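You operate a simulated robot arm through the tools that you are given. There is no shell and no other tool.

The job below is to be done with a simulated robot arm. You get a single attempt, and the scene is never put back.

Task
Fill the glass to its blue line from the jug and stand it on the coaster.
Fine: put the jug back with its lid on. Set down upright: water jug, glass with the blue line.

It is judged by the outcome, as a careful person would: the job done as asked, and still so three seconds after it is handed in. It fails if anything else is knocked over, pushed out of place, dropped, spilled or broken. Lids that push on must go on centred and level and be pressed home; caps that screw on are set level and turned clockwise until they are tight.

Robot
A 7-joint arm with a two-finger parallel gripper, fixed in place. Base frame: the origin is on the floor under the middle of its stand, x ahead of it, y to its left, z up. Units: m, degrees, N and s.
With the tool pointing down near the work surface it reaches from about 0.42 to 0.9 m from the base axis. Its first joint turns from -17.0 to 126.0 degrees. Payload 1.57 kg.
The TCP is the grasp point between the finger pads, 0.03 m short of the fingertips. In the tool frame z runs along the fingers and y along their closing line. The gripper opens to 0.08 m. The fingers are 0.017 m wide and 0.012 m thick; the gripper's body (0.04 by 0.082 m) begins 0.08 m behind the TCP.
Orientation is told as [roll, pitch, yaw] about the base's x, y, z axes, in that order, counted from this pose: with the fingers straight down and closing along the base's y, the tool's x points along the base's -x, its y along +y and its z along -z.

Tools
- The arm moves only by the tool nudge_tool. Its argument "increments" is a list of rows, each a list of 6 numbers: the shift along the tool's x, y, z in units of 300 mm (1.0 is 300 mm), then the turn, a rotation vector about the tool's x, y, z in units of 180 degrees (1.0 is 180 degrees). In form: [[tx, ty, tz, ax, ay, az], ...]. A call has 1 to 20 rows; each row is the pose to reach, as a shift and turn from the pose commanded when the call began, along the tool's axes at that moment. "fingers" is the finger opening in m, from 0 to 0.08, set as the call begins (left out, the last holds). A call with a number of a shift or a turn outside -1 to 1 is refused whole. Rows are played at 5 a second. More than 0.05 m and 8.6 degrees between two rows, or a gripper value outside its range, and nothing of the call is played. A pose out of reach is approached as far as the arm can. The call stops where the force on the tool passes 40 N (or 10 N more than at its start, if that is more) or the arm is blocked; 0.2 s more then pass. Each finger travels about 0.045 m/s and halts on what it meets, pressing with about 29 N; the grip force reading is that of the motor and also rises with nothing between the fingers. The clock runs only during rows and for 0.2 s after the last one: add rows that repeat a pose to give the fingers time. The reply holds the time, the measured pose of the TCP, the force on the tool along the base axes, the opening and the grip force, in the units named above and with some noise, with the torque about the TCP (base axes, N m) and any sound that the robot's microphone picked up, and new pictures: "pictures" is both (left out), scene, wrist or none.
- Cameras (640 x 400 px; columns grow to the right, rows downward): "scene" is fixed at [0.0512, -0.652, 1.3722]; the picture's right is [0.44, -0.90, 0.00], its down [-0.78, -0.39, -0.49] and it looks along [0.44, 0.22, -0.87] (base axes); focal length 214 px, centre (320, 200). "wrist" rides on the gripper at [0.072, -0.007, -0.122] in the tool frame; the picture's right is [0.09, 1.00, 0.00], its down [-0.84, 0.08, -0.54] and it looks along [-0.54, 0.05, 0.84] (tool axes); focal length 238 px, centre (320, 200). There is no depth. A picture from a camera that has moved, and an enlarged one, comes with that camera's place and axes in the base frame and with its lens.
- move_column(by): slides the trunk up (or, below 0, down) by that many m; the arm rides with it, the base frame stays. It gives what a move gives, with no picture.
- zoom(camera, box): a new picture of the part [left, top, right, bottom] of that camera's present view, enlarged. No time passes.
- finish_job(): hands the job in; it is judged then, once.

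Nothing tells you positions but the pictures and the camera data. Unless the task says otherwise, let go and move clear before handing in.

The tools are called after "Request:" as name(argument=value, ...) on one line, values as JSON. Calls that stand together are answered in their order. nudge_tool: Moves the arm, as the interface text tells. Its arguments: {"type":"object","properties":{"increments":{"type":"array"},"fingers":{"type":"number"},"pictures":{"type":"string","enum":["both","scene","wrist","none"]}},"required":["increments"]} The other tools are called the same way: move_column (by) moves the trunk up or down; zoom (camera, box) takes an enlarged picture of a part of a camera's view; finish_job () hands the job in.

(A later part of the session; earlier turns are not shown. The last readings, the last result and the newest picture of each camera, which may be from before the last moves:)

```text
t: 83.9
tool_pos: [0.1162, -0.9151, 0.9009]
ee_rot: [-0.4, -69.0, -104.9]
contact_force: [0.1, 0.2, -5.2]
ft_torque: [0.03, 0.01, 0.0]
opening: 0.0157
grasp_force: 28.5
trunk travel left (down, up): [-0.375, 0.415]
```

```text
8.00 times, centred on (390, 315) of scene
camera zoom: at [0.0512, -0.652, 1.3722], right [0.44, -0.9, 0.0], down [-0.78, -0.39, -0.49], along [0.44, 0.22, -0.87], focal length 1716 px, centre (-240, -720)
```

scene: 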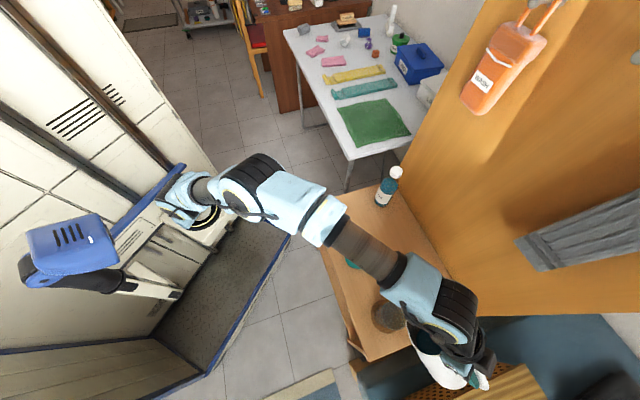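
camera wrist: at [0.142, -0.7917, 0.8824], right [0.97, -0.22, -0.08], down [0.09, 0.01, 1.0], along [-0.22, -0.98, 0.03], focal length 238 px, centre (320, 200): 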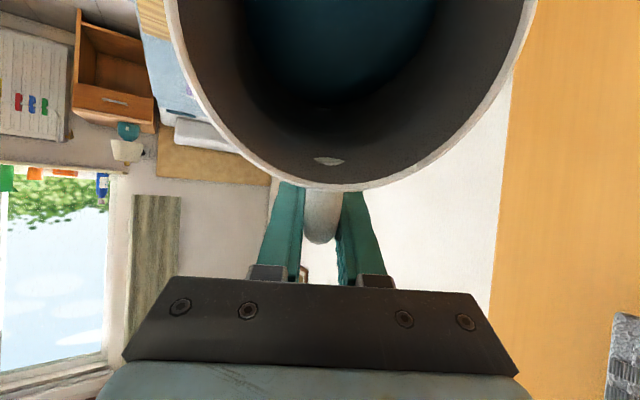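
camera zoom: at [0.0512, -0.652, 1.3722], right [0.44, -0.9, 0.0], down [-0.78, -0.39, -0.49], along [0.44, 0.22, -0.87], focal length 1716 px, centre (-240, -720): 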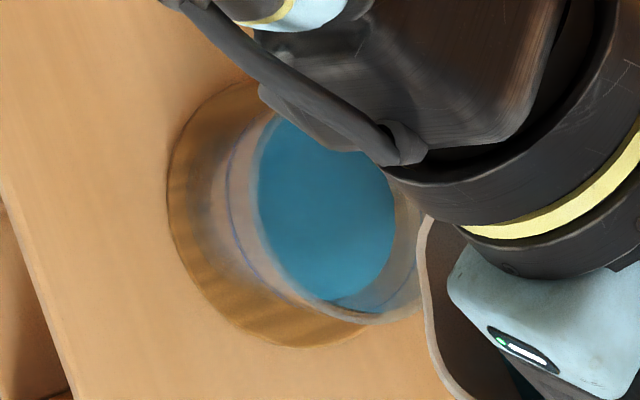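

Request:
nudge_tool(increments=[[-0.0028, 0, -0.0076, 0, -0.0056, 0], [-0.0028, 0, -0.0076, 0, -0.0056, 0], [-0.0028, 0, -0.0076, 0, -0.0056, 0], [-0.0028, 0, -0.0076, 0, -0.0056, 0], [-0.0028, 0, -0.0076, 0, -0.0056, 0], [-0.0028, 0, -0.0076, 0, -0.0056, 0]], pictures="none")

Request:
zoom(camera="scene", box=[375, 305, 400, 330])

Request:
zoom(camera="scene", box=[390, 310, 406, 328])

```text
t: 85.3
tool_pos: [0.1153, -0.9135, 0.9015]
ee_rot: [-0.5, -70.0, -105.0]
contact_force: [0.2, 0.3, -5.2]
ft_torque: [0.04, -0.04, -0.01]
opening: 0.0156
grasp_force: 28.6
trunk travel left (down, up): [-0.375, 0.415]
```

```text
16.00 times, centred on (388, 318) of scene
camera zoom: at [0.0512, -0.652, 1.3722], right [0.44, -0.9, 0.0], down [-0.78, -0.39, -0.49], along [0.44, 0.22, -0.87], focal length 3432 px, centre (-760, -1680)
```

zoom: 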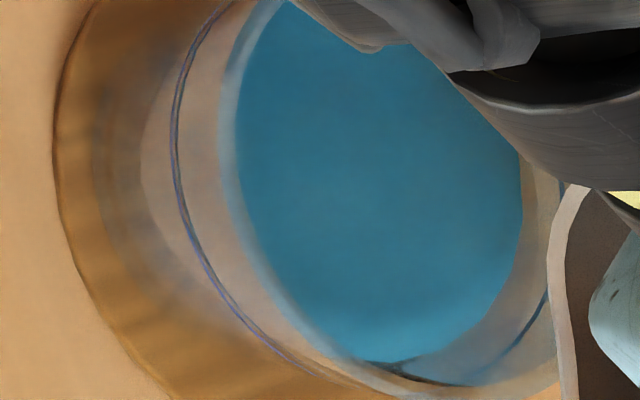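

```text
16.00 times, centred on (398, 319) of scene
camera zoom: at [0.0512, -0.652, 1.3722], right [0.44, -0.9, 0.0], down [-0.78, -0.39, -0.49], along [0.44, 0.22, -0.87], focal length 3432 px, centre (-928, -1704)
```

zoom: 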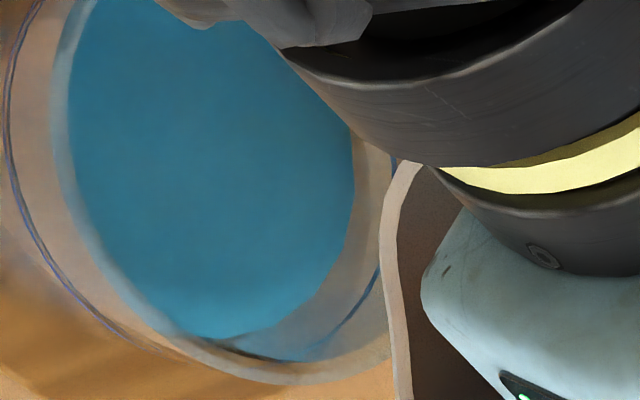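

Request:
nudge_tool(increments=[[-0.0028, 0, -0.0076, 0, -0.0056, 0], [-0.0028, 0, -0.0076, 0, -0.0056, 0], [-0.0028, 0, -0.0076, 0, -0.0056, 0], [-0.0028, 0, -0.0076, 0, -0.0056, 0], [-0.0028, 0, -0.0076, 0, -0.0056, 0], [-0.0028, 0, -0.0076, 0, -0.0056, 0], [-0.0028, 0, -0.0076, 0, -0.0056, 0]], pictures="none")

Request:
zoom(camera="scene", box=[375, 305, 400, 330])

Request:
zoom(camera="scene", box=[360, 290, 420, 340])

```text
t: 86.9
tool_pos: [0.1169, -0.9107, 0.9026]
ee_rot: [-0.7, -71.1, -104.9]
contact_force: [-0.6, 0.5, -4.6]
ft_torque: [0.09, -0.01, 0.02]
opening: 0.0157
grasp_force: 28.7
trunk travel left (down, up): [-0.375, 0.415]
```

```text
16.00 times, centred on (388, 318) of scene
camera zoom: at [0.0512, -0.652, 1.3722], right [0.44, -0.9, 0.0], down [-0.78, -0.39, -0.49], along [0.44, 0.22, -0.87], focal length 3432 px, centre (-760, -1680)
```

zoom: 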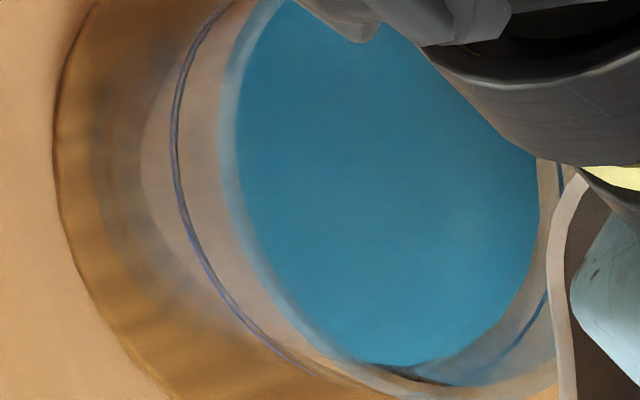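

```text
8.00 times, centred on (390, 315) of scene
camera zoom: at [0.0512, -0.652, 1.3722], right [0.44, -0.9, 0.0], down [-0.78, -0.39, -0.49], along [0.44, 0.22, -0.87], focal length 1716 px, centre (-240, -720)
```

zoom: 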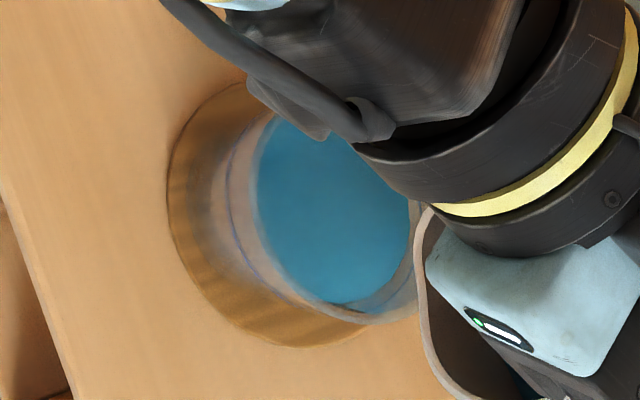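

Request:
zoom(camera="scene", box=[394, 314, 406, 324])

Request:
zoom(camera="scene", box=[374, 300, 410, 332])

```text
16.00 times, centred on (400, 319) of scene
camera zoom: at [0.0512, -0.652, 1.3722], right [0.44, -0.9, 0.0], down [-0.78, -0.39, -0.49], along [0.44, 0.22, -0.87], focal length 3432 px, centre (-960, -1704)
```

zoom: 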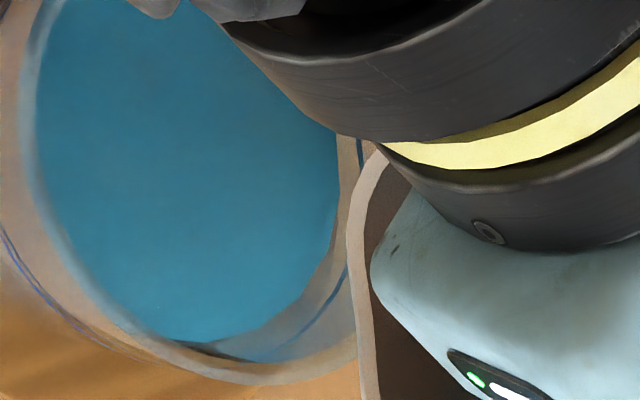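

```text
12.50 times, centred on (392, 316) of scene
camera zoom: at [0.0512, -0.652, 1.3722], right [0.44, -0.9, 0.0], down [-0.78, -0.39, -0.49], along [0.44, 0.22, -0.87], focal length 2681 px, centre (-580, -1250)
```

zoom: 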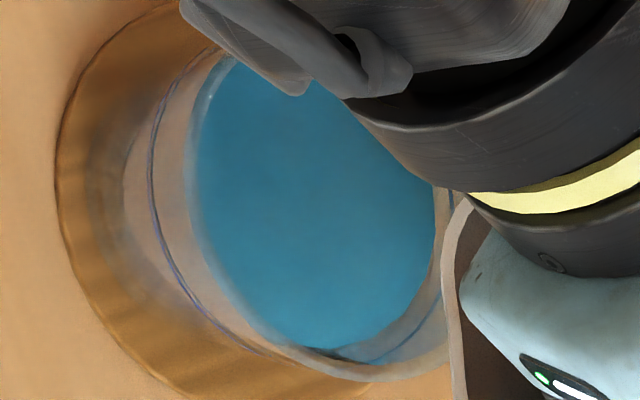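

I'll tilt the jug back about the lip to about 45°, which stops any flow, so I can see the glass unobstructed.

Request:
nudge_tool(increments=[[0.0217, 0, 0.048, 0, 0.0361, 0], [0.0486, 0, 0.0932, 0, 0.0722, 0], [0.0805, 0, 0.1351, 0, 0.1083, 0], [0.1169, 0, 0.1731, 0, 0.1444, 0], [0.1169, 0, 0.1731, 0, 0.1444, 0]], pictures="scene")

Request:
zoom(camera="scene", box=[370, 297, 410, 335])

Request:
zoom(camera="scene", box=[375, 305, 400, 330])

```text
t: 88.1
tool_pos: [0.106, -0.9483, 0.8543]
ee_rot: [-0.2, -44.9, -105.3]
contact_force: [-0.6, 0.0, -3.0]
ft_torque: [-0.06, 0.05, -0.01]
opening: 0.0155
grasp_force: 29.5
trunk travel left (down, up): [-0.375, 0.415]
```

scene: 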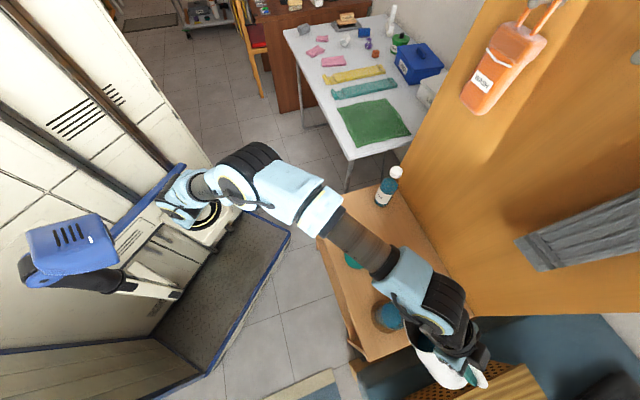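

```text
10.53 times, centred on (390, 316) of scene
camera zoom: at [0.0512, -0.652, 1.3722], right [0.44, -0.9, 0.0], down [-0.78, -0.39, -0.49], along [0.44, 0.22, -0.87], focal length 2258 px, centre (-417, -1021)
```

zoom: 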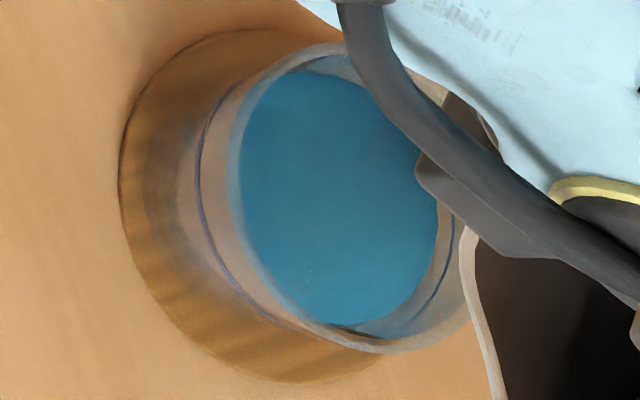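

```text
16.00 times, centred on (388, 318) of scene
camera zoom: at [0.0512, -0.652, 1.3722], right [0.44, -0.9, 0.0], down [-0.78, -0.39, -0.49], along [0.44, 0.22, -0.87], focal length 3432 px, centre (-760, -1680)
```

zoom: 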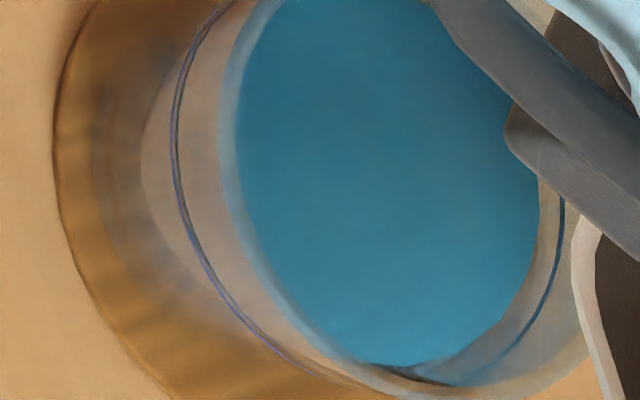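

The unobstructed view shows the water about 4 mm below the blue line, so I'll top up by tilting back just half a degree further than before.

Request:
nudge_tool(increments=[[-0.0163, 0, -0.0509, 0, -0.0367, 0], [-0.0266, 0, -0.1034, 0, -0.0733, 0], [-0.0308, 0, -0.1567, 0, -0.11, 0], [-0.0288, 0, -0.2109, 0, -0.1472, 0], [-0.0288, 0, -0.2109, 0, -0.1472, 0], [-0.0288, 0, -0.2109, 0, -0.1472, 0], [-0.0288, 0, -0.2109, 0, -0.1472, 0], [-0.0288, 0, -0.2109, 0, -0.1472, 0]], pictures="none")

Request:
zoom(camera="scene", box=[375, 305, 400, 330])

```text
t: 89.9
tool_pos: [0.1167, -0.9102, 0.9041]
ee_rot: [-0.6, -71.5, -105.0]
contact_force: [-0.1, -0.3, -4.4]
ft_torque: [0.06, -0.02, 0.01]
opening: 0.0155
grasp_force: 29.3
trunk travel left (down, up): [-0.375, 0.415]
```

```text
16.00 times, centred on (388, 318) of scene
camera zoom: at [0.0512, -0.652, 1.3722], right [0.44, -0.9, 0.0], down [-0.78, -0.39, -0.49], along [0.44, 0.22, -0.87], focal length 3432 px, centre (-760, -1680)
```

zoom: 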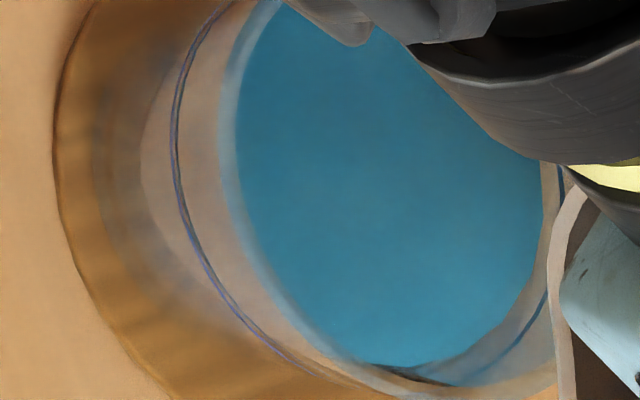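

Request:
nudge_tool(increments=[[-0.0006, 0, -0.0015, 0, -0.0011, 0], [-0.0006, 0, -0.0015, 0, -0.0011, 0], [-0.0006, 0, -0.0015, 0, -0.0011, 0], [-0.0006, 0, -0.0015, 0, -0.0011, 0]], pictures="none")

Request:
zoom(camera="scene", box=[375, 305, 400, 330])

```text
t: 90.9
tool_pos: [0.1159, -0.91, 0.904]
ee_rot: [-0.7, -71.7, -104.9]
contact_force: [-0.5, 0.0, -5.3]
ft_torque: [0.06, 0.02, -0.04]
opening: 0.0156
grasp_force: 29.5
trunk travel left (down, up): [-0.375, 0.415]
```

```text
16.00 times, centred on (388, 318) of scene
camera zoom: at [0.0512, -0.652, 1.3722], right [0.44, -0.9, 0.0], down [-0.78, -0.39, -0.49], along [0.44, 0.22, -0.87], focal length 3432 px, centre (-760, -1680)
```

zoom: 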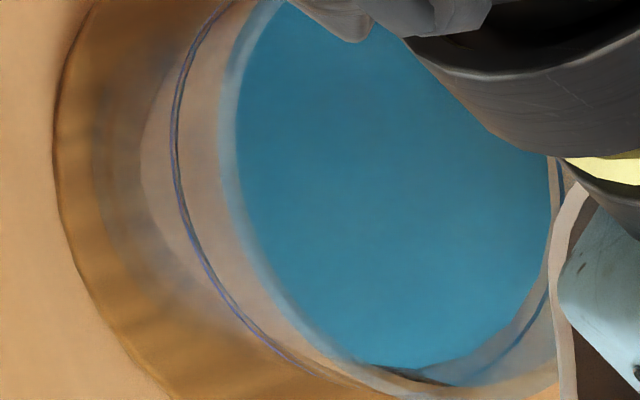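

The water edge is now at the computed line position, so I'm tilting back to stop the flow.

Request:
nudge_tool(increments=[[0.0217, 0, 0.048, 0, 0.0361, 0], [0.0486, 0, 0.0932, 0, 0.0722, 0], [0.0805, 0, 0.1351, 0, 0.1083, 0], [0.1169, 0, 0.1731, 0, 0.1444, 0], [0.1169, 0, 0.1731, 0, 0.1444, 0]], pictures="none")

Request:
zoom(camera="scene", box=[370, 297, 410, 335])

Request:
zoom(camera="scene", box=[375, 305, 400, 330])

```text
t: 92.1
tool_pos: [0.1069, -0.946, 0.8519]
ee_rot: [-0.3, -45.6, -105.3]
contact_force: [-0.8, 0.5, -4.7]
ft_torque: [-0.05, 0.04, -0.03]
opening: 0.0153
grasp_force: 29.8
trunk travel left (down, up): [-0.375, 0.415]
```

```text
10.53 times, centred on (390, 316) of scene
camera zoom: at [0.0512, -0.652, 1.3722], right [0.44, -0.9, 0.0], down [-0.78, -0.39, -0.49], along [0.44, 0.22, -0.87], focal length 2258 px, centre (-417, -1021)
```

zoom: 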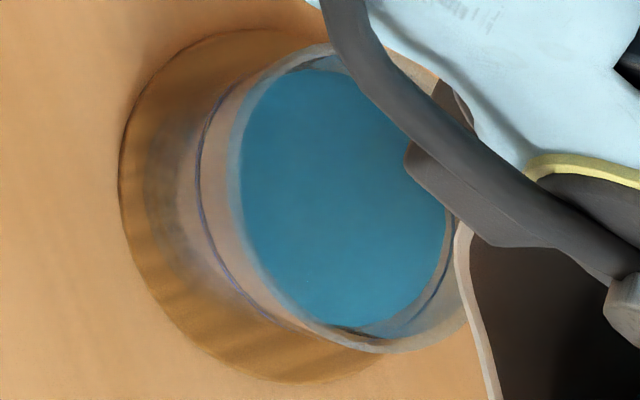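

```text
16.00 times, centred on (388, 318) of scene
camera zoom: at [0.0512, -0.652, 1.3722], right [0.44, -0.9, 0.0], down [-0.78, -0.39, -0.49], along [0.44, 0.22, -0.87], focal length 3432 px, centre (-760, -1680)
```

zoom: 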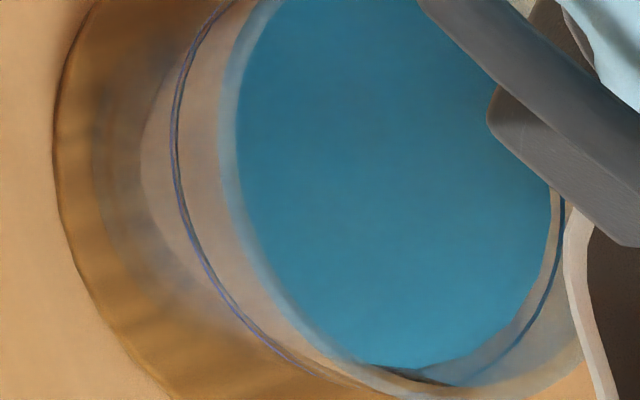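

The water is at the line within a couple of millimetres. Now I'm taking the jug back, rising first and then retracing the path.

Request:
nudge_tool(increments=[[-0.06, 0, -0.059, 0, 0, 0], [-0.12, 0, -0.117, 0, 0, 0], [-0.18, 0, -0.176, 0, 0.02, 0], [-0.225, 0, -0.222, 0, 0.045, 0], [-0.225, 0, -0.222, 0, 0.058, 0]], pictures="none")

```text
t: 93.3
tool_pos: [0.107, -0.9414, 0.9461]
ee_rot: [-0.2, -35.3, -105.4]
contact_force: [-0.8, 0.3, -3.6]
ft_torque: [-0.13, 0.01, -0.03]
opening: 0.0154
grasp_force: 29.4
out of reach, approached as far as the arm can: row 5
trunk travel left (down, up): [-0.375, 0.415]
```

Request:
nudge_tool(increments=[[0.0635, 0.0334, -0.0477, 0, 0.016, 0], [0.127, 0.0669, -0.0954, 0, 0.032, 0], [0.1906, 0.1003, -0.1431, 0, 0.048, 0], [0.2541, 0.1337, -0.1909, 0, 0.064, 0], [0.3176, 0.1671, -0.2386, 0, 0.08, 0], [0.3811, 0.2006, -0.2863, 0, 0.096, 0], [0.4447, 0.234, -0.334, 0, 0.112, 0], [0.4447, 0.234, -0.334, 0, 0.112, 0]], pictures="none")

Request:
zoom(camera="scene", box=[370, 297, 410, 335])

```text
t: 95.1
tool_pos: [0.2197, -0.7994, 0.9483]
ee_rot: [-0.2, -15.1, -105.3]
contact_force: [-0.3, 0.0, -4.0]
ft_torque: [-0.22, 0.05, -0.01]
opening: 0.0155
grasp_force: 29.1
trunk travel left (down, up): [-0.375, 0.415]
```

```text
10.53 times, centred on (390, 316) of scene
camera zoom: at [0.0512, -0.652, 1.3722], right [0.44, -0.9, 0.0], down [-0.78, -0.39, -0.49], along [0.44, 0.22, -0.87], focal length 2258 px, centre (-417, -1021)
```

zoom: 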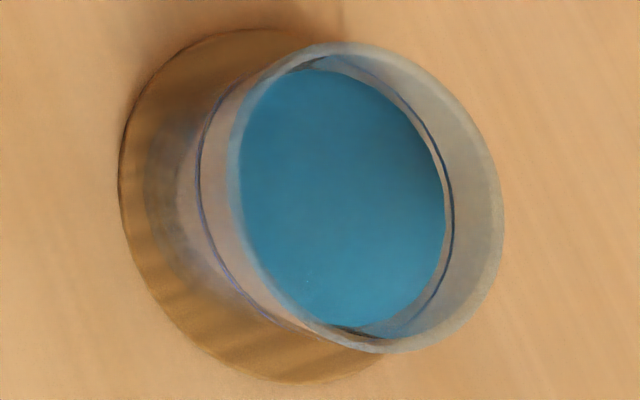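

In the clear view the water surface sits right at the blue line. I'm carrying the jug back above its original place.

Request:
nudge_tool(increments=[[0.075, 0.053, -0.021, 0, 0.0106, 0], [0.15, 0.106, -0.042, 0, 0.0211, 0], [0.225, 0.159, -0.063, 0, 0.0317, 0], [0.3, 0.212, -0.084, 0, 0.0422, 0], [0.376, 0.264, -0.104, 0, 0.0528, 0], [0.451, 0.317, -0.125, 0, 0.0633, 0], [0.526, 0.37, -0.146, 0, 0.0739, 0], [0.601, 0.423, -0.167, 0, 0.0844, 0], [0.601, 0.423, -0.167, 0, 0.0844, 0], [0.601, 0.423, -0.167, 0, 0.0844, 0]], pictures="both")

Request:
zoom(camera="wrist", box=[160, 150, 260, 250])

```text
t: 97.3
tool_pos: [0.3929, -0.6522, 0.9498]
ee_rot: [-0.2, 0.1, -105.5]
contact_force: [-0.5, -0.2, -4.9]
ft_torque: [-0.29, 0.07, 0.01]
opening: 0.0154
grasp_force: 29.0
trunk travel left (down, up): [-0.375, 0.415]
camera wrist: at [0.4042, -0.5804, 1.0724], right [0.98, -0.18, 0.0], down [-0.15, -0.83, 0.54], along [-0.1, -0.53, -0.84], focal length 238 px, centre (320, 200)
```

scene: 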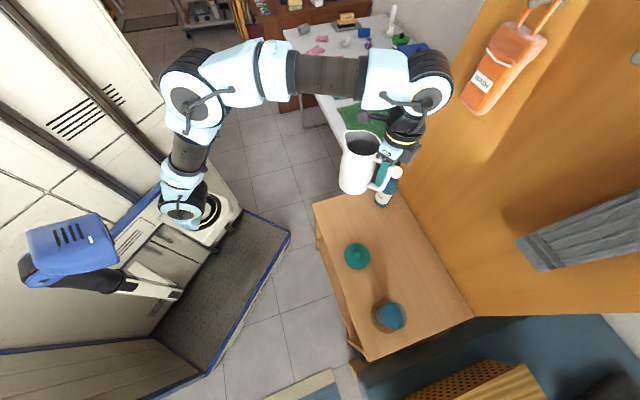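
wrist: 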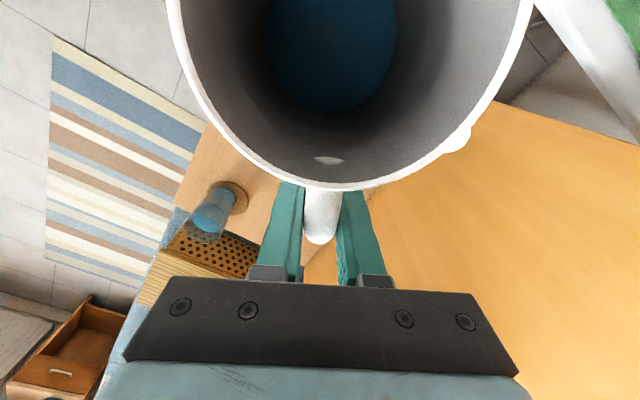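

```text
4.00 times, centred on (210, 200) of wrist
camera zoom: at [0.4042, -0.5804, 1.0724], right [0.98, -0.18, 0.0], down [-0.15, -0.83, 0.54], along [-0.1, -0.53, -0.84], focal length 953 px, centre (760, 200)
```

zoom: 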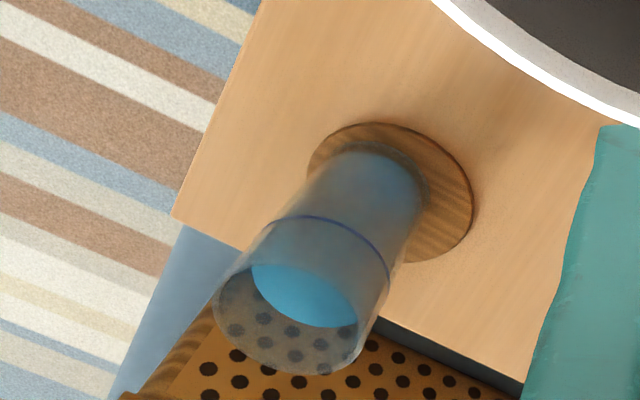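

Request:
zoom(camera="wrist", box=[190, 180, 230, 220])

Request:
zoom(camera="wrist", box=[200, 190, 228, 208])

```text
10.00 times, centred on (210, 200) of wrist
camera zoom: at [0.4042, -0.5804, 1.0724], right [0.98, -0.18, 0.0], down [-0.15, -0.83, 0.54], along [-0.1, -0.53, -0.84], focal length 2384 px, centre (1420, 200)
```

zoom: 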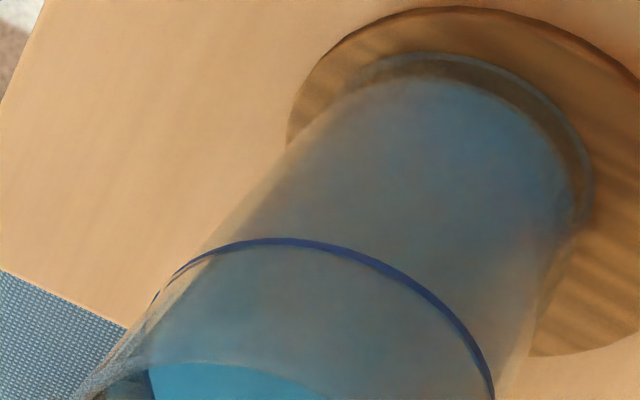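

```text
16.00 times, centred on (214, 199) of wrist
camera zoom: at [0.4042, -0.5804, 1.0724], right [0.98, -0.18, 0.0], down [-0.15, -0.83, 0.54], along [-0.1, -0.53, -0.84], focal length 3814 px, centre (2016, 216)
```

zoom: 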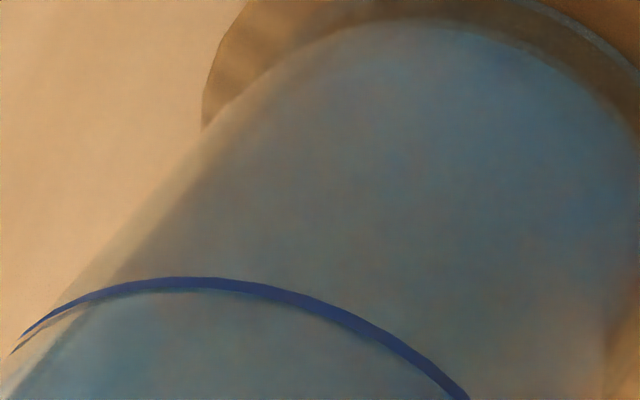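

Request:
zoom(camera="wrist", box=[180, 195, 228, 225])

```text
13.33 times, centred on (204, 210) of wrist
camera zoom: at [0.4042, -0.5804, 1.0724], right [0.98, -0.18, 0.0], down [-0.15, -0.83, 0.54], along [-0.1, -0.53, -0.84], focal length 3178 px, centre (1867, 67)
```

zoom: 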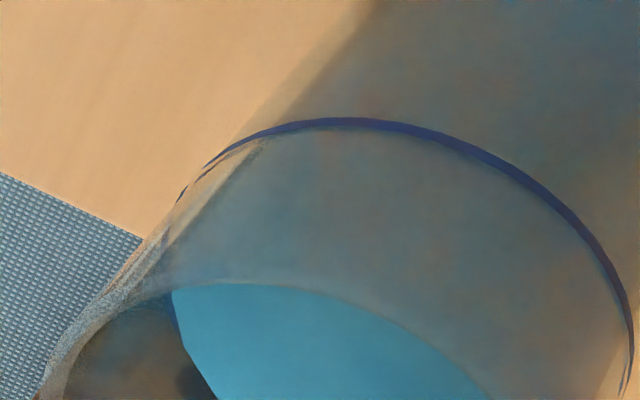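

Now lowering the jug to its original spot, slowing before contact.

Request:
nudge_tool(increments=[[-0.004, -0.005, 0.1, 0, 0, 0], [-0.004, -0.005, 0.22, 0, 0, 0], [-0.004, -0.005, 0.34, 0, 0, 0], [-0.004, -0.005, 0.46, 0, 0, 0], [-0.004, -0.005, 0.58, 0, 0, 0], [-0.004, -0.005, 0.67, 0, 0, 0], [-0.004, -0.005, 0.715, 0, 0, 0], [-0.004, -0.005, 0.715, 0, 0, 0]], pictures="both")

Request:
nudge_tool(increments=[[0, 0, 0.01, 0, 0, 0], [0, 0, 0.018, 0, 0, 0], [0, 0, 0.018, 0, 0, 0]], pictures="none")

```text
t: 99.1
tool_pos: [0.3919, -0.6548, 0.737]
ee_rot: [-0.3, 0.1, -105.5]
contact_force: [-0.7, -0.1, -4.2]
ft_torque: [-0.28, 0.08, -0.01]
opening: 0.0156
grasp_force: 28.6
trunk travel left (down, up): [-0.375, 0.415]
camera wrist: at [0.4024, -0.5828, 0.8572], right [0.98, -0.18, 0.0], down [-0.15, -0.83, 0.54], along [-0.1, -0.53, -0.84], focal length 238 px, centre (320, 200)
```

scene: 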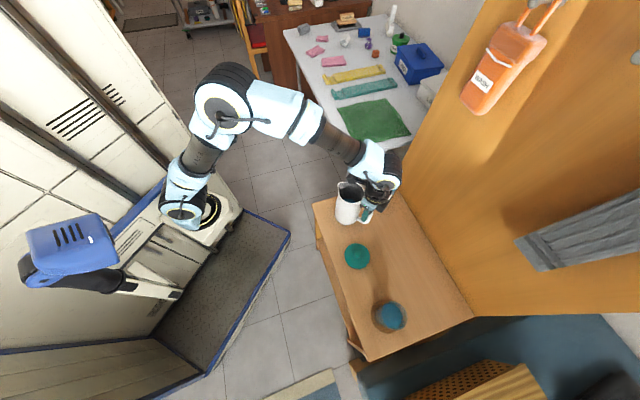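
wrist: 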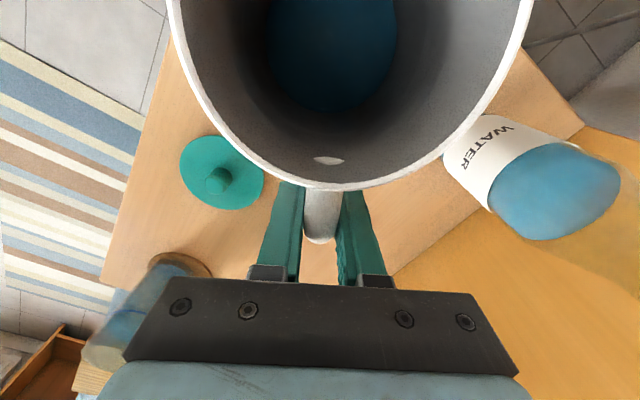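

```text
t: 99.9
tool_pos: [0.3898, -0.6542, 0.7324]
ee_rot: [-0.2, 0.1, -105.4]
contact_force: [0.0, -0.8, -5.4]
ft_torque: [-0.27, 0.05, 0.02]
opening: 0.0158
grasp_force: 29.4
trunk travel left (down, up): [-0.375, 0.415]
```

Request:
nudge_tool(increments=[[0, 0.001, 0.008, 0, 0, 0], [0, 0.001, 0.014, 0, 0, 0], [0, 0.001, 0.014, 0, 0, 0]], pictures="none")

Request:
nudge_tool(increments=[[0, 0, 0.005, 0, 0, 0], [0, 0, 0.007, 0, 0, 0], [0, 0, 0.007, 0, 0, 0]], pictures="none")

Request:
nudge_tool(increments=[[0, 0, 0.004, 0, 0, 0], [0, 0, 0.005, 0, 0, 0], [0, 0, 0.005, 0, 0, 0]], pictures="none")

```text
t: 100.7
tool_pos: [0.3896, -0.6546, 0.7278]
ee_rot: [-0.1, 0.1, -105.5]
contact_force: [-0.6, 0.7, -4.6]
ft_torque: [-0.26, 0.02, -0.03]
opening: 0.0153
grasp_force: 28.8
trunk travel left (down, up): [-0.375, 0.415]
```

```text
t: 101.5
tool_pos: [0.3892, -0.6525, 0.7275]
ee_rot: [0.0, -0.2, -105.5]
contact_force: [-0.9, -4.4, 12.2]
ft_torque: [0.99, -0.48, -0.02]
opening: 0.0159
grasp_force: 29.0
trunk travel left (down, up): [-0.375, 0.415]
```

```text
t: 102.3
tool_pos: [0.3894, -0.6534, 0.7261]
ee_rot: [-0.1, 0.0, -105.7]
contact_force: [-4.3, -7.4, 23.0]
ft_torque: [0.16, -0.39, -0.01]
opening: 0.0158
grasp_force: 29.4
trunk travel left (down, up): [-0.375, 0.415]
```

The jug is on the table. I'll ease off the pressure, open the fingers and rise vertically clear of the handle.

Request:
nudge_tool(increments=[[0, 0, -0.008, 0, 0, 0], [0, 0, -0.008, 0, 0, 0]], pictures="none")

Request:
nudge_tool(increments=[[0, 0, 0, 0, 0, 0], [0, 0, 0, 0, 0, 0], [0, 0, 0, 0, 0, 0], [0, 0, 0, 0, 0, 0]], fingers=0.06, pictures="wrist")

Request:
zoom(camera="scene", box=[320, 160, 420, 240])

```text
t: 102.9
tool_pos: [0.3906, -0.6514, 0.7263]
ee_rot: [-0.2, 0.2, -105.5]
contact_force: [-1.6, -4.0, 4.4]
ft_torque: [-0.33, -0.08, -0.1]
opening: 0.0155
grasp_force: 29.6
trunk travel left (down, up): [-0.375, 0.415]
```

```text
t: 103.9
tool_pos: [0.3917, -0.6537, 0.726]
ee_rot: [-0.2, 0.1, -105.5]
contact_force: [0.3, 0.7, -0.5]
ft_torque: [-0.02, 0.01, -0.02]
opening: 0.0602
grasp_force: 0.1
trunk travel left (down, up): [-0.375, 0.415]
camera wrist: at [0.4019, -0.5813, 0.848], right [0.98, -0.18, 0.0], down [-0.15, -0.83, 0.54], along [-0.1, -0.53, -0.84], focal length 238 px, centre (320, 200)
```

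wrist: 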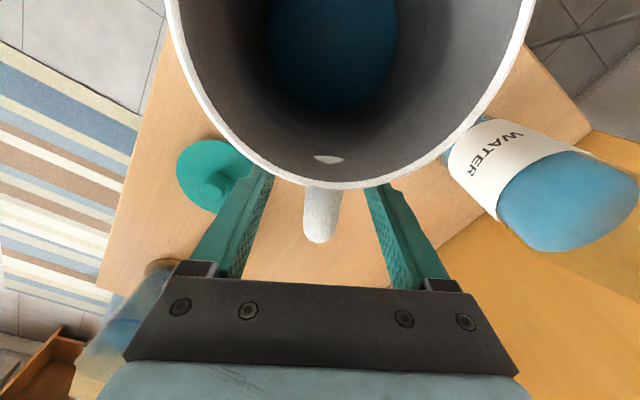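

```text
5.00 times, centred on (370, 200) of scene
camera zoom: at [0.0512, -0.652, 1.3722], right [0.44, -0.9, 0.0], down [-0.78, -0.39, -0.49], along [0.44, 0.22, -0.87], focal length 1072 px, centre (70, 200)
```

zoom: 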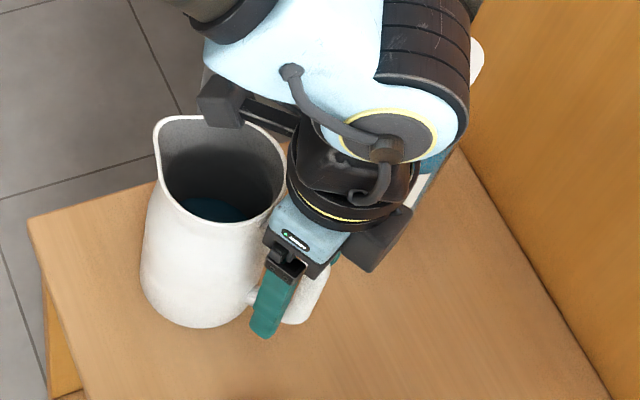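

Request:
nudge_tool(increments=[[0, 0, -0.1, 0, 0, 0], [0, 0, -0.22, 0, 0, 0], [0, 0, -0.34, 0, 0, 0], [0, 0, -0.46, 0, 0, 0], [0, 0, -0.58, 0, 0, 0], [0, 0, -0.65, 0, 0, 0], [-0.03, -0.056, -0.65, 0, 0, -0.042], [-0.06, -0.112, -0.65, 0, 0, -0.084], [-0.09, -0.168, -0.65, 0, 0, -0.126], [-0.12, -0.224, -0.65, 0, 0, -0.168], [-0.15, -0.28, -0.65, 0, 0, -0.21], [-0.181, -0.336, -0.65, 0, 0, -0.2528], [-0.181, -0.336, -0.65, 0, 0, -0.2528]], fingers=0.06, pictures="both")

Request:
zoom(camera="wrist", box=[240, 60, 400, 160])

Request:
zoom(camera="wrist", box=[370, 40, 570, 190])

Request:
zoom(camera="wrist", box=[130, 90, 250, 170])

```text
t: 106.7
tool_pos: [0.2792, -0.6807, 0.9212]
ee_rot: [0.0, 0.2, -59.9]
contact_force: [0.7, -0.2, 0.3]
ft_torque: [-0.02, 0.03, 0.04]
opening: 0.0601
grasp_force: 0.0
trunk travel left (down, up): [-0.375, 0.415]
camera wrist: at [0.2362, -0.6208, 1.0428], right [0.82, 0.58, 0.0], down [0.49, -0.69, 0.54], along [0.31, -0.44, -0.84], focal length 238 px, centre (320, 200)
```

scene: 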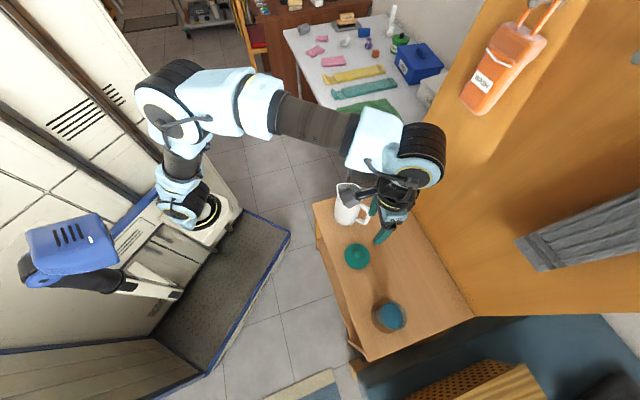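
wrist: 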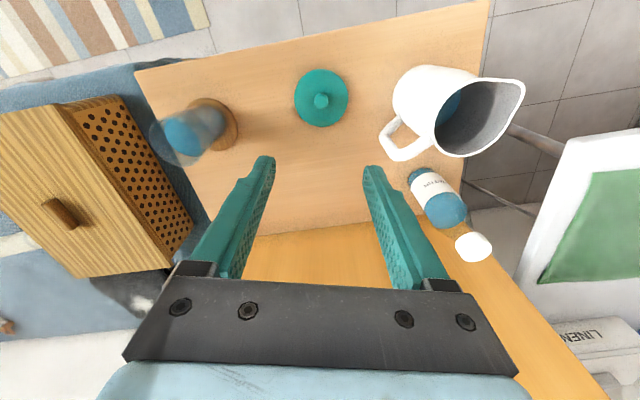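

```text
4.00 times, centred on (320, 110) of wrist
camera zoom: at [0.2362, -0.6208, 1.0428], right [0.82, 0.58, 0.0], down [0.49, -0.69, 0.54], along [0.31, -0.44, -0.84], focal length 953 px, centre (320, 560)
```

zoom: 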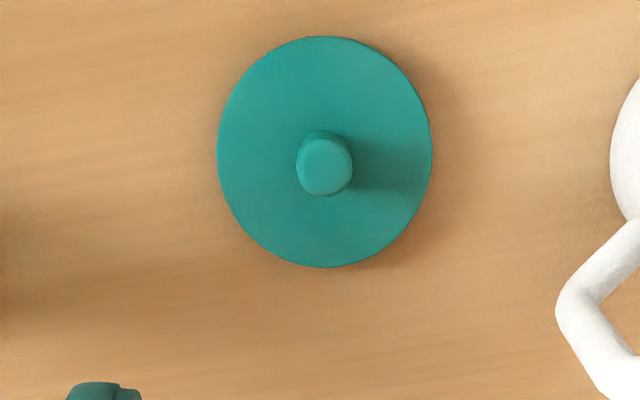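

```text
2.67 times, centred on (470, 115) of wrist
camera zoom: at [0.2362, -0.6208, 1.0428], right [0.82, 0.58, 0.0], down [0.49, -0.69, 0.54], along [0.31, -0.44, -0.84], focal length 636 px, centre (-80, 427)
```

zoom: 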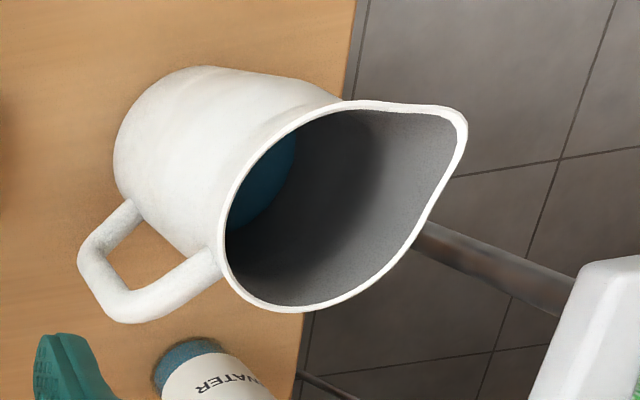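

```text
5.00 times, centred on (190, 130) of wrist
camera zoom: at [0.2362, -0.6208, 1.0428], right [0.82, 0.58, 0.0], down [0.49, -0.69, 0.54], along [0.31, -0.44, -0.84], focal length 1192 px, centre (970, 550)
```

zoom: 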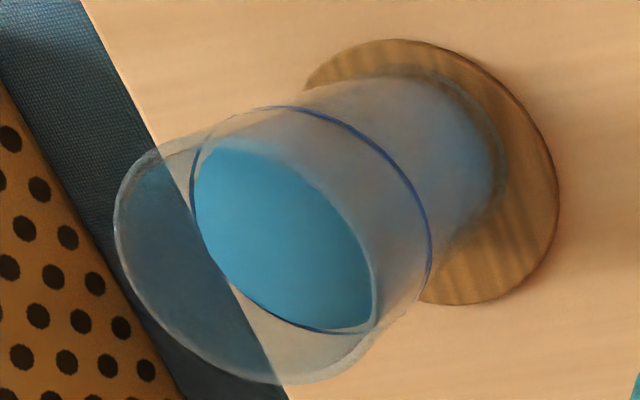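

Request:
zoom(camera="wrist", box=[160, 108, 216, 143])

Request:
zoom(camera="wrist", box=[164, 118, 196, 138])

```text
11.43 times, centred on (188, 126) of wrist
camera zoom: at [0.2362, -0.6208, 1.0428], right [0.82, 0.58, 0.0], down [0.49, -0.69, 0.54], along [0.31, -0.44, -0.84], focal length 2724 px, centre (1829, 1051)
```

zoom: 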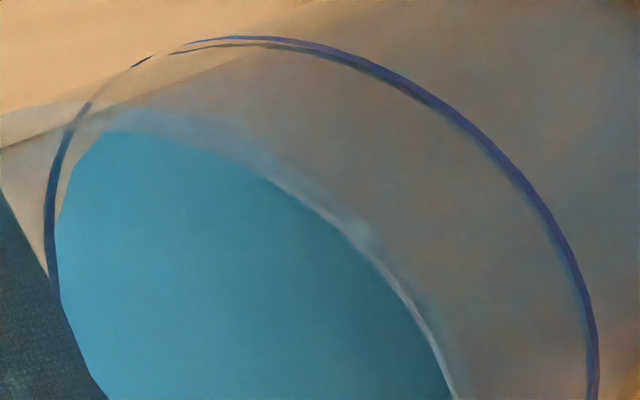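

```text
16.00 times, centred on (180, 128) of wrist
camera zoom: at [0.2362, -0.6208, 1.0428], right [0.82, 0.58, 0.0], down [0.49, -0.69, 0.54], along [0.31, -0.44, -0.84], focal length 3814 px, centre (2560, 1352)
```

zoom: 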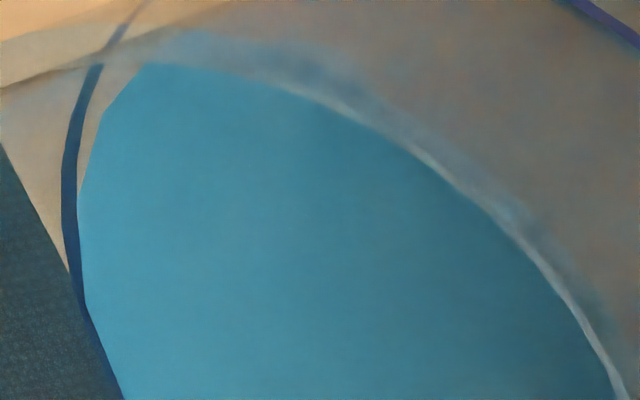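

Request:
zoom(camera="wrist", box=[150, 120, 190, 170])

Request:
zoom(camera="scene", box=[385, 300, 410, 320])

```text
8.00 times, centred on (170, 145) of wrist
camera zoom: at [0.2362, -0.6208, 1.0428], right [0.82, 0.58, 0.0], down [0.49, -0.69, 0.54], along [0.31, -0.44, -0.84], focal length 1907 px, centre (1520, 640)
```

zoom: 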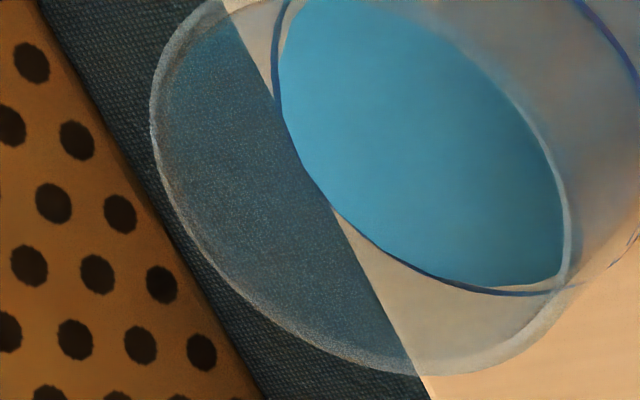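

```text
16.00 times, centred on (398, 310) of scene
camera zoom: at [0.0512, -0.652, 1.3722], right [0.44, -0.9, 0.0], down [-0.78, -0.39, -0.49], along [0.44, 0.22, -0.87], focal length 3432 px, centre (-920, -1560)
```

zoom: 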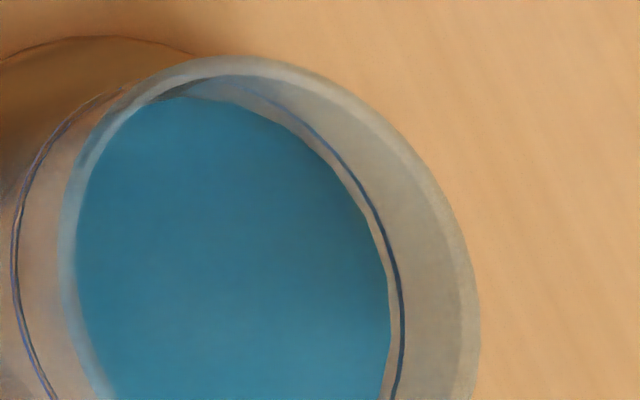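

The line and water surface look coincident. To be sure, I'll take a proper side-on look at the glass with the wrist camera before dealing with the lid.

Request:
nudge_tool(increments=[[0.041, -0.078, 0.067, 0, 0, 0.0185], [0.082, -0.157, 0.133, 0, 0, 0.037], [0.123, -0.235, 0.2, 0, 0, 0.0555], [0.165, -0.313, 0.267, 0, 0, 0.074], [0.206, -0.392, 0.333, 0, 0, 0.0925], [0.247, -0.47, 0.4, 0, 0, 0.111]], fingers=0.08, pictures="none")

Request:
nudge_tool(increments=[[0, 0, 0.033, 0, -0.04, 0], [0, 0, 0.067, 0, -0.08, 0], [0, 0, 0.1, 0, -0.12, 0], [0, 0, 0.133, 0, -0.16, 0], [0, 0, 0.167, 0, -0.2, 0], [0, 0, 0.2, 0, -0.24, 0], [0, 0, 0.233, 0, -0.28, 0], [0, 0, 0.25, 0, -0.3167, 0], [0, 0, 0.25, 0, -0.3167, 0]], pictures="both")

Request:
zoom(camera="wrist", box=[250, 120, 390, 240])

```text
t: 108.1
tool_pos: [0.1191, -0.6843, 0.8007]
ee_rot: [-0.1, 0.1, -80.0]
contact_force: [0.0, 0.2, -0.5]
ft_torque: [-0.02, -0.01, 0.04]
opening: 0.0799
grasp_force: 0.1
trunk travel left (down, up): [-0.375, 0.415]
```

```text
t: 110.1
tool_pos: [0.1191, -0.6846, 0.728]
ee_rot: [-0.3, -57.0, -79.7]
contact_force: [0.6, -0.9, 0.3]
ft_torque: [0.02, 0.02, -0.03]
opening: 0.0801
grasp_force: 0.1
out of reach, approached as far as the arm can: row 6, 7
trunk travel left (down, up): [-0.375, 0.415]
camera wrist: at [0.0861, -0.5456, 0.7325], right [0.97, 0.22, -0.08], down [0.08, 0.01, 1.0], along [0.22, -0.97, -0.01], focal length 238 px, centre (320, 200)
```

scene: 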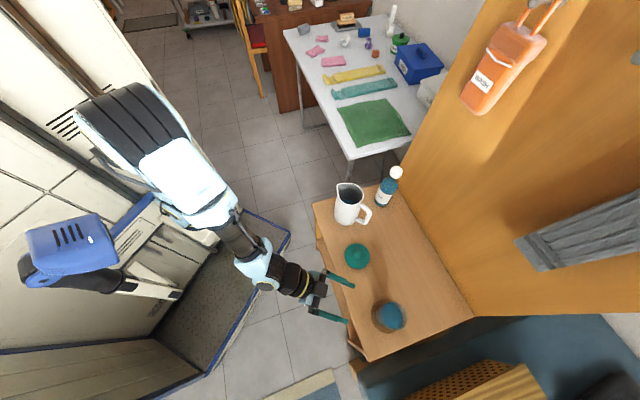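
wrist: 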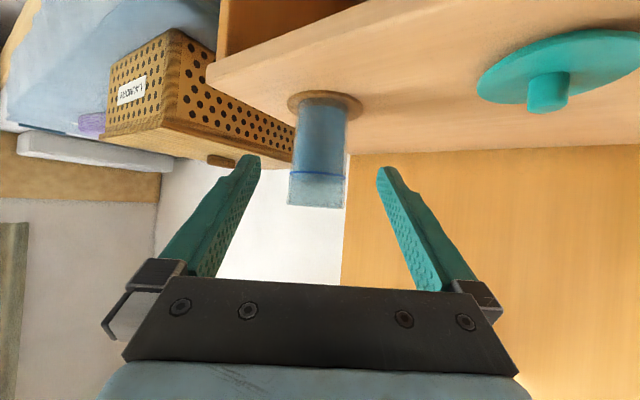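

```text
3.33 times, centred on (320, 180) of wrist
camera zoom: at [0.0861, -0.5456, 0.7325], right [0.97, 0.22, -0.08], down [0.08, 0.01, 1.0], along [0.22, -0.97, -0.01], focal length 794 px, centre (320, 267)
```

zoom: 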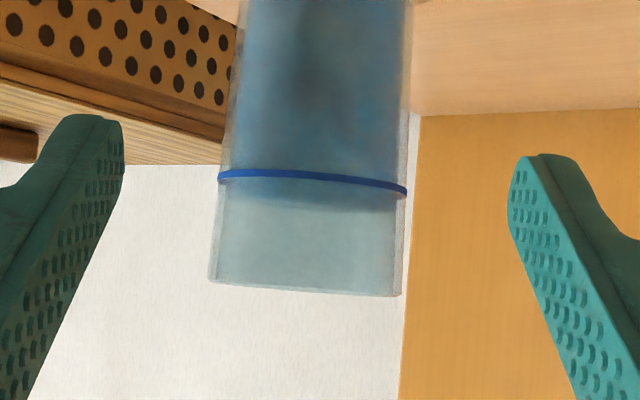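

Request:
zoom(camera="wrist", box=[282, 155, 354, 200])

Request:
zoom(camera="wrist", box=[286, 164, 326, 190])

Request:
zoom(camera="wrist", box=[316, 164, 356, 190])

```text
8.89 times, centred on (318, 178) of wrist
camera zoom: at [0.0861, -0.5456, 0.7325], right [0.97, 0.22, -0.08], down [0.08, 0.01, 1.0], along [0.22, -0.97, -0.01], focal length 2119 px, centre (338, 400)
```

zoom: 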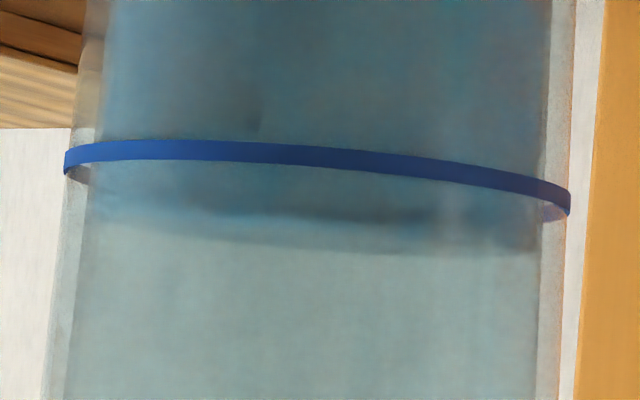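

```text
15.38 times, centred on (306, 177) of wrist
camera zoom: at [0.0861, -0.5456, 0.7325], right [0.97, 0.22, -0.08], down [0.08, 0.01, 1.0], along [0.22, -0.97, -0.01], focal length 3667 px, centre (535, 554)
```

zoom: 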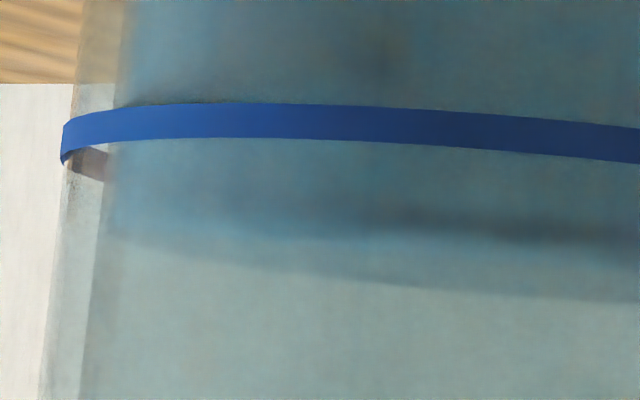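

```text
15.38 times, centred on (336, 177) of wrist
camera zoom: at [0.0861, -0.5456, 0.7325], right [0.97, 0.22, -0.08], down [0.08, 0.01, 1.0], along [0.22, -0.97, -0.01], focal length 3667 px, centre (74, 554)
```

zoom: 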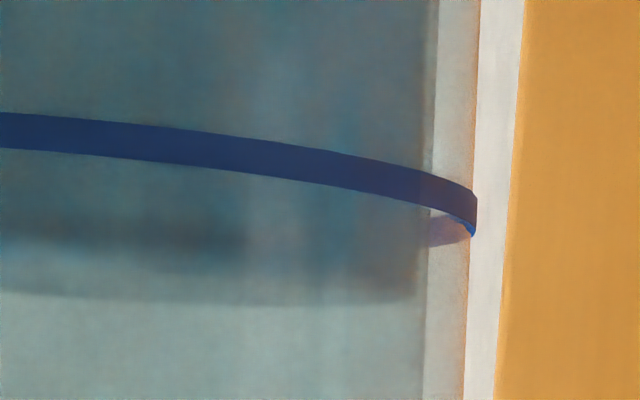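

The side view shows the water surface slightly above the blue line. I'll lower the camera to the surface height to measure it exactly.

Request:
nudge_tool(increments=[[0.03, 0, 0.02, 0, 0, 0], [0.0615, 0, 0.04, 0, 0, 0], [0.0615, 0, 0.04, 0, 0, 0]], pictures="wrist")

Request:
zoom(camera="wrist", box=[282, 165, 354, 210])

Request:
zoom(camera="wrist", box=[280, 90, 360, 240])

```text
t: 110.9
tool_pos: [0.1194, -0.6845, 0.7067]
ee_rot: [-0.2, -56.9, -79.8]
contact_force: [0.1, 0.3, -0.4]
ft_torque: [0.0, -0.03, 0.02]
opening: 0.0801
grasp_force: 0.1
trunk travel left (down, up): [-0.375, 0.415]
camera wrist: at [0.0866, -0.5458, 0.7112], right [0.97, 0.22, -0.08], down [0.08, 0.01, 1.0], along [0.22, -0.97, -0.01], focal length 238 px, centre (320, 200)
```

wrist: 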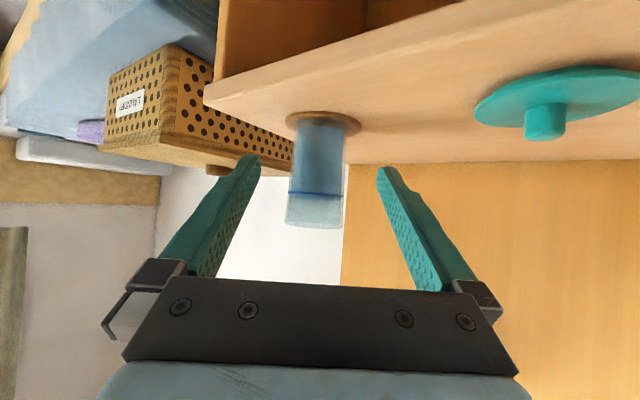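

```text
8.89 times, centred on (318, 188) of wrist
camera zoom: at [0.0866, -0.5458, 0.7112], right [0.97, 0.22, -0.08], down [0.08, 0.01, 1.0], along [0.22, -0.97, -0.01], focal length 2119 px, centre (338, 311)
```

zoom: 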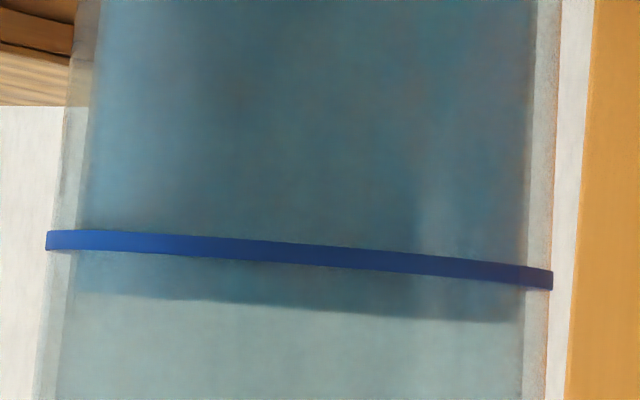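

```text
2.67 times, centred on (320, 165) of wrist
camera zoom: at [0.0866, -0.5458, 0.7112], right [0.97, 0.22, -0.08], down [0.08, 0.01, 1.0], along [0.22, -0.97, -0.01], focal length 636 px, centre (320, 293)
```

zoom: 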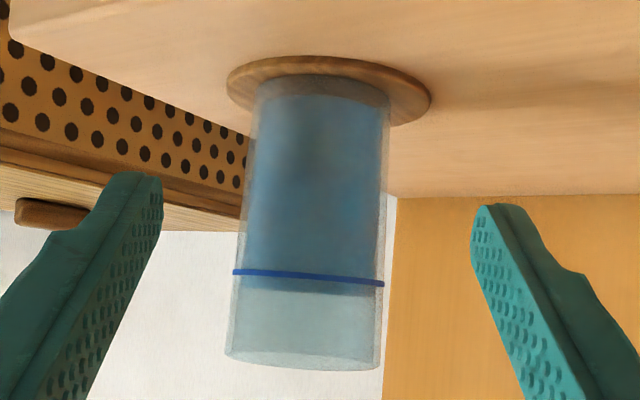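

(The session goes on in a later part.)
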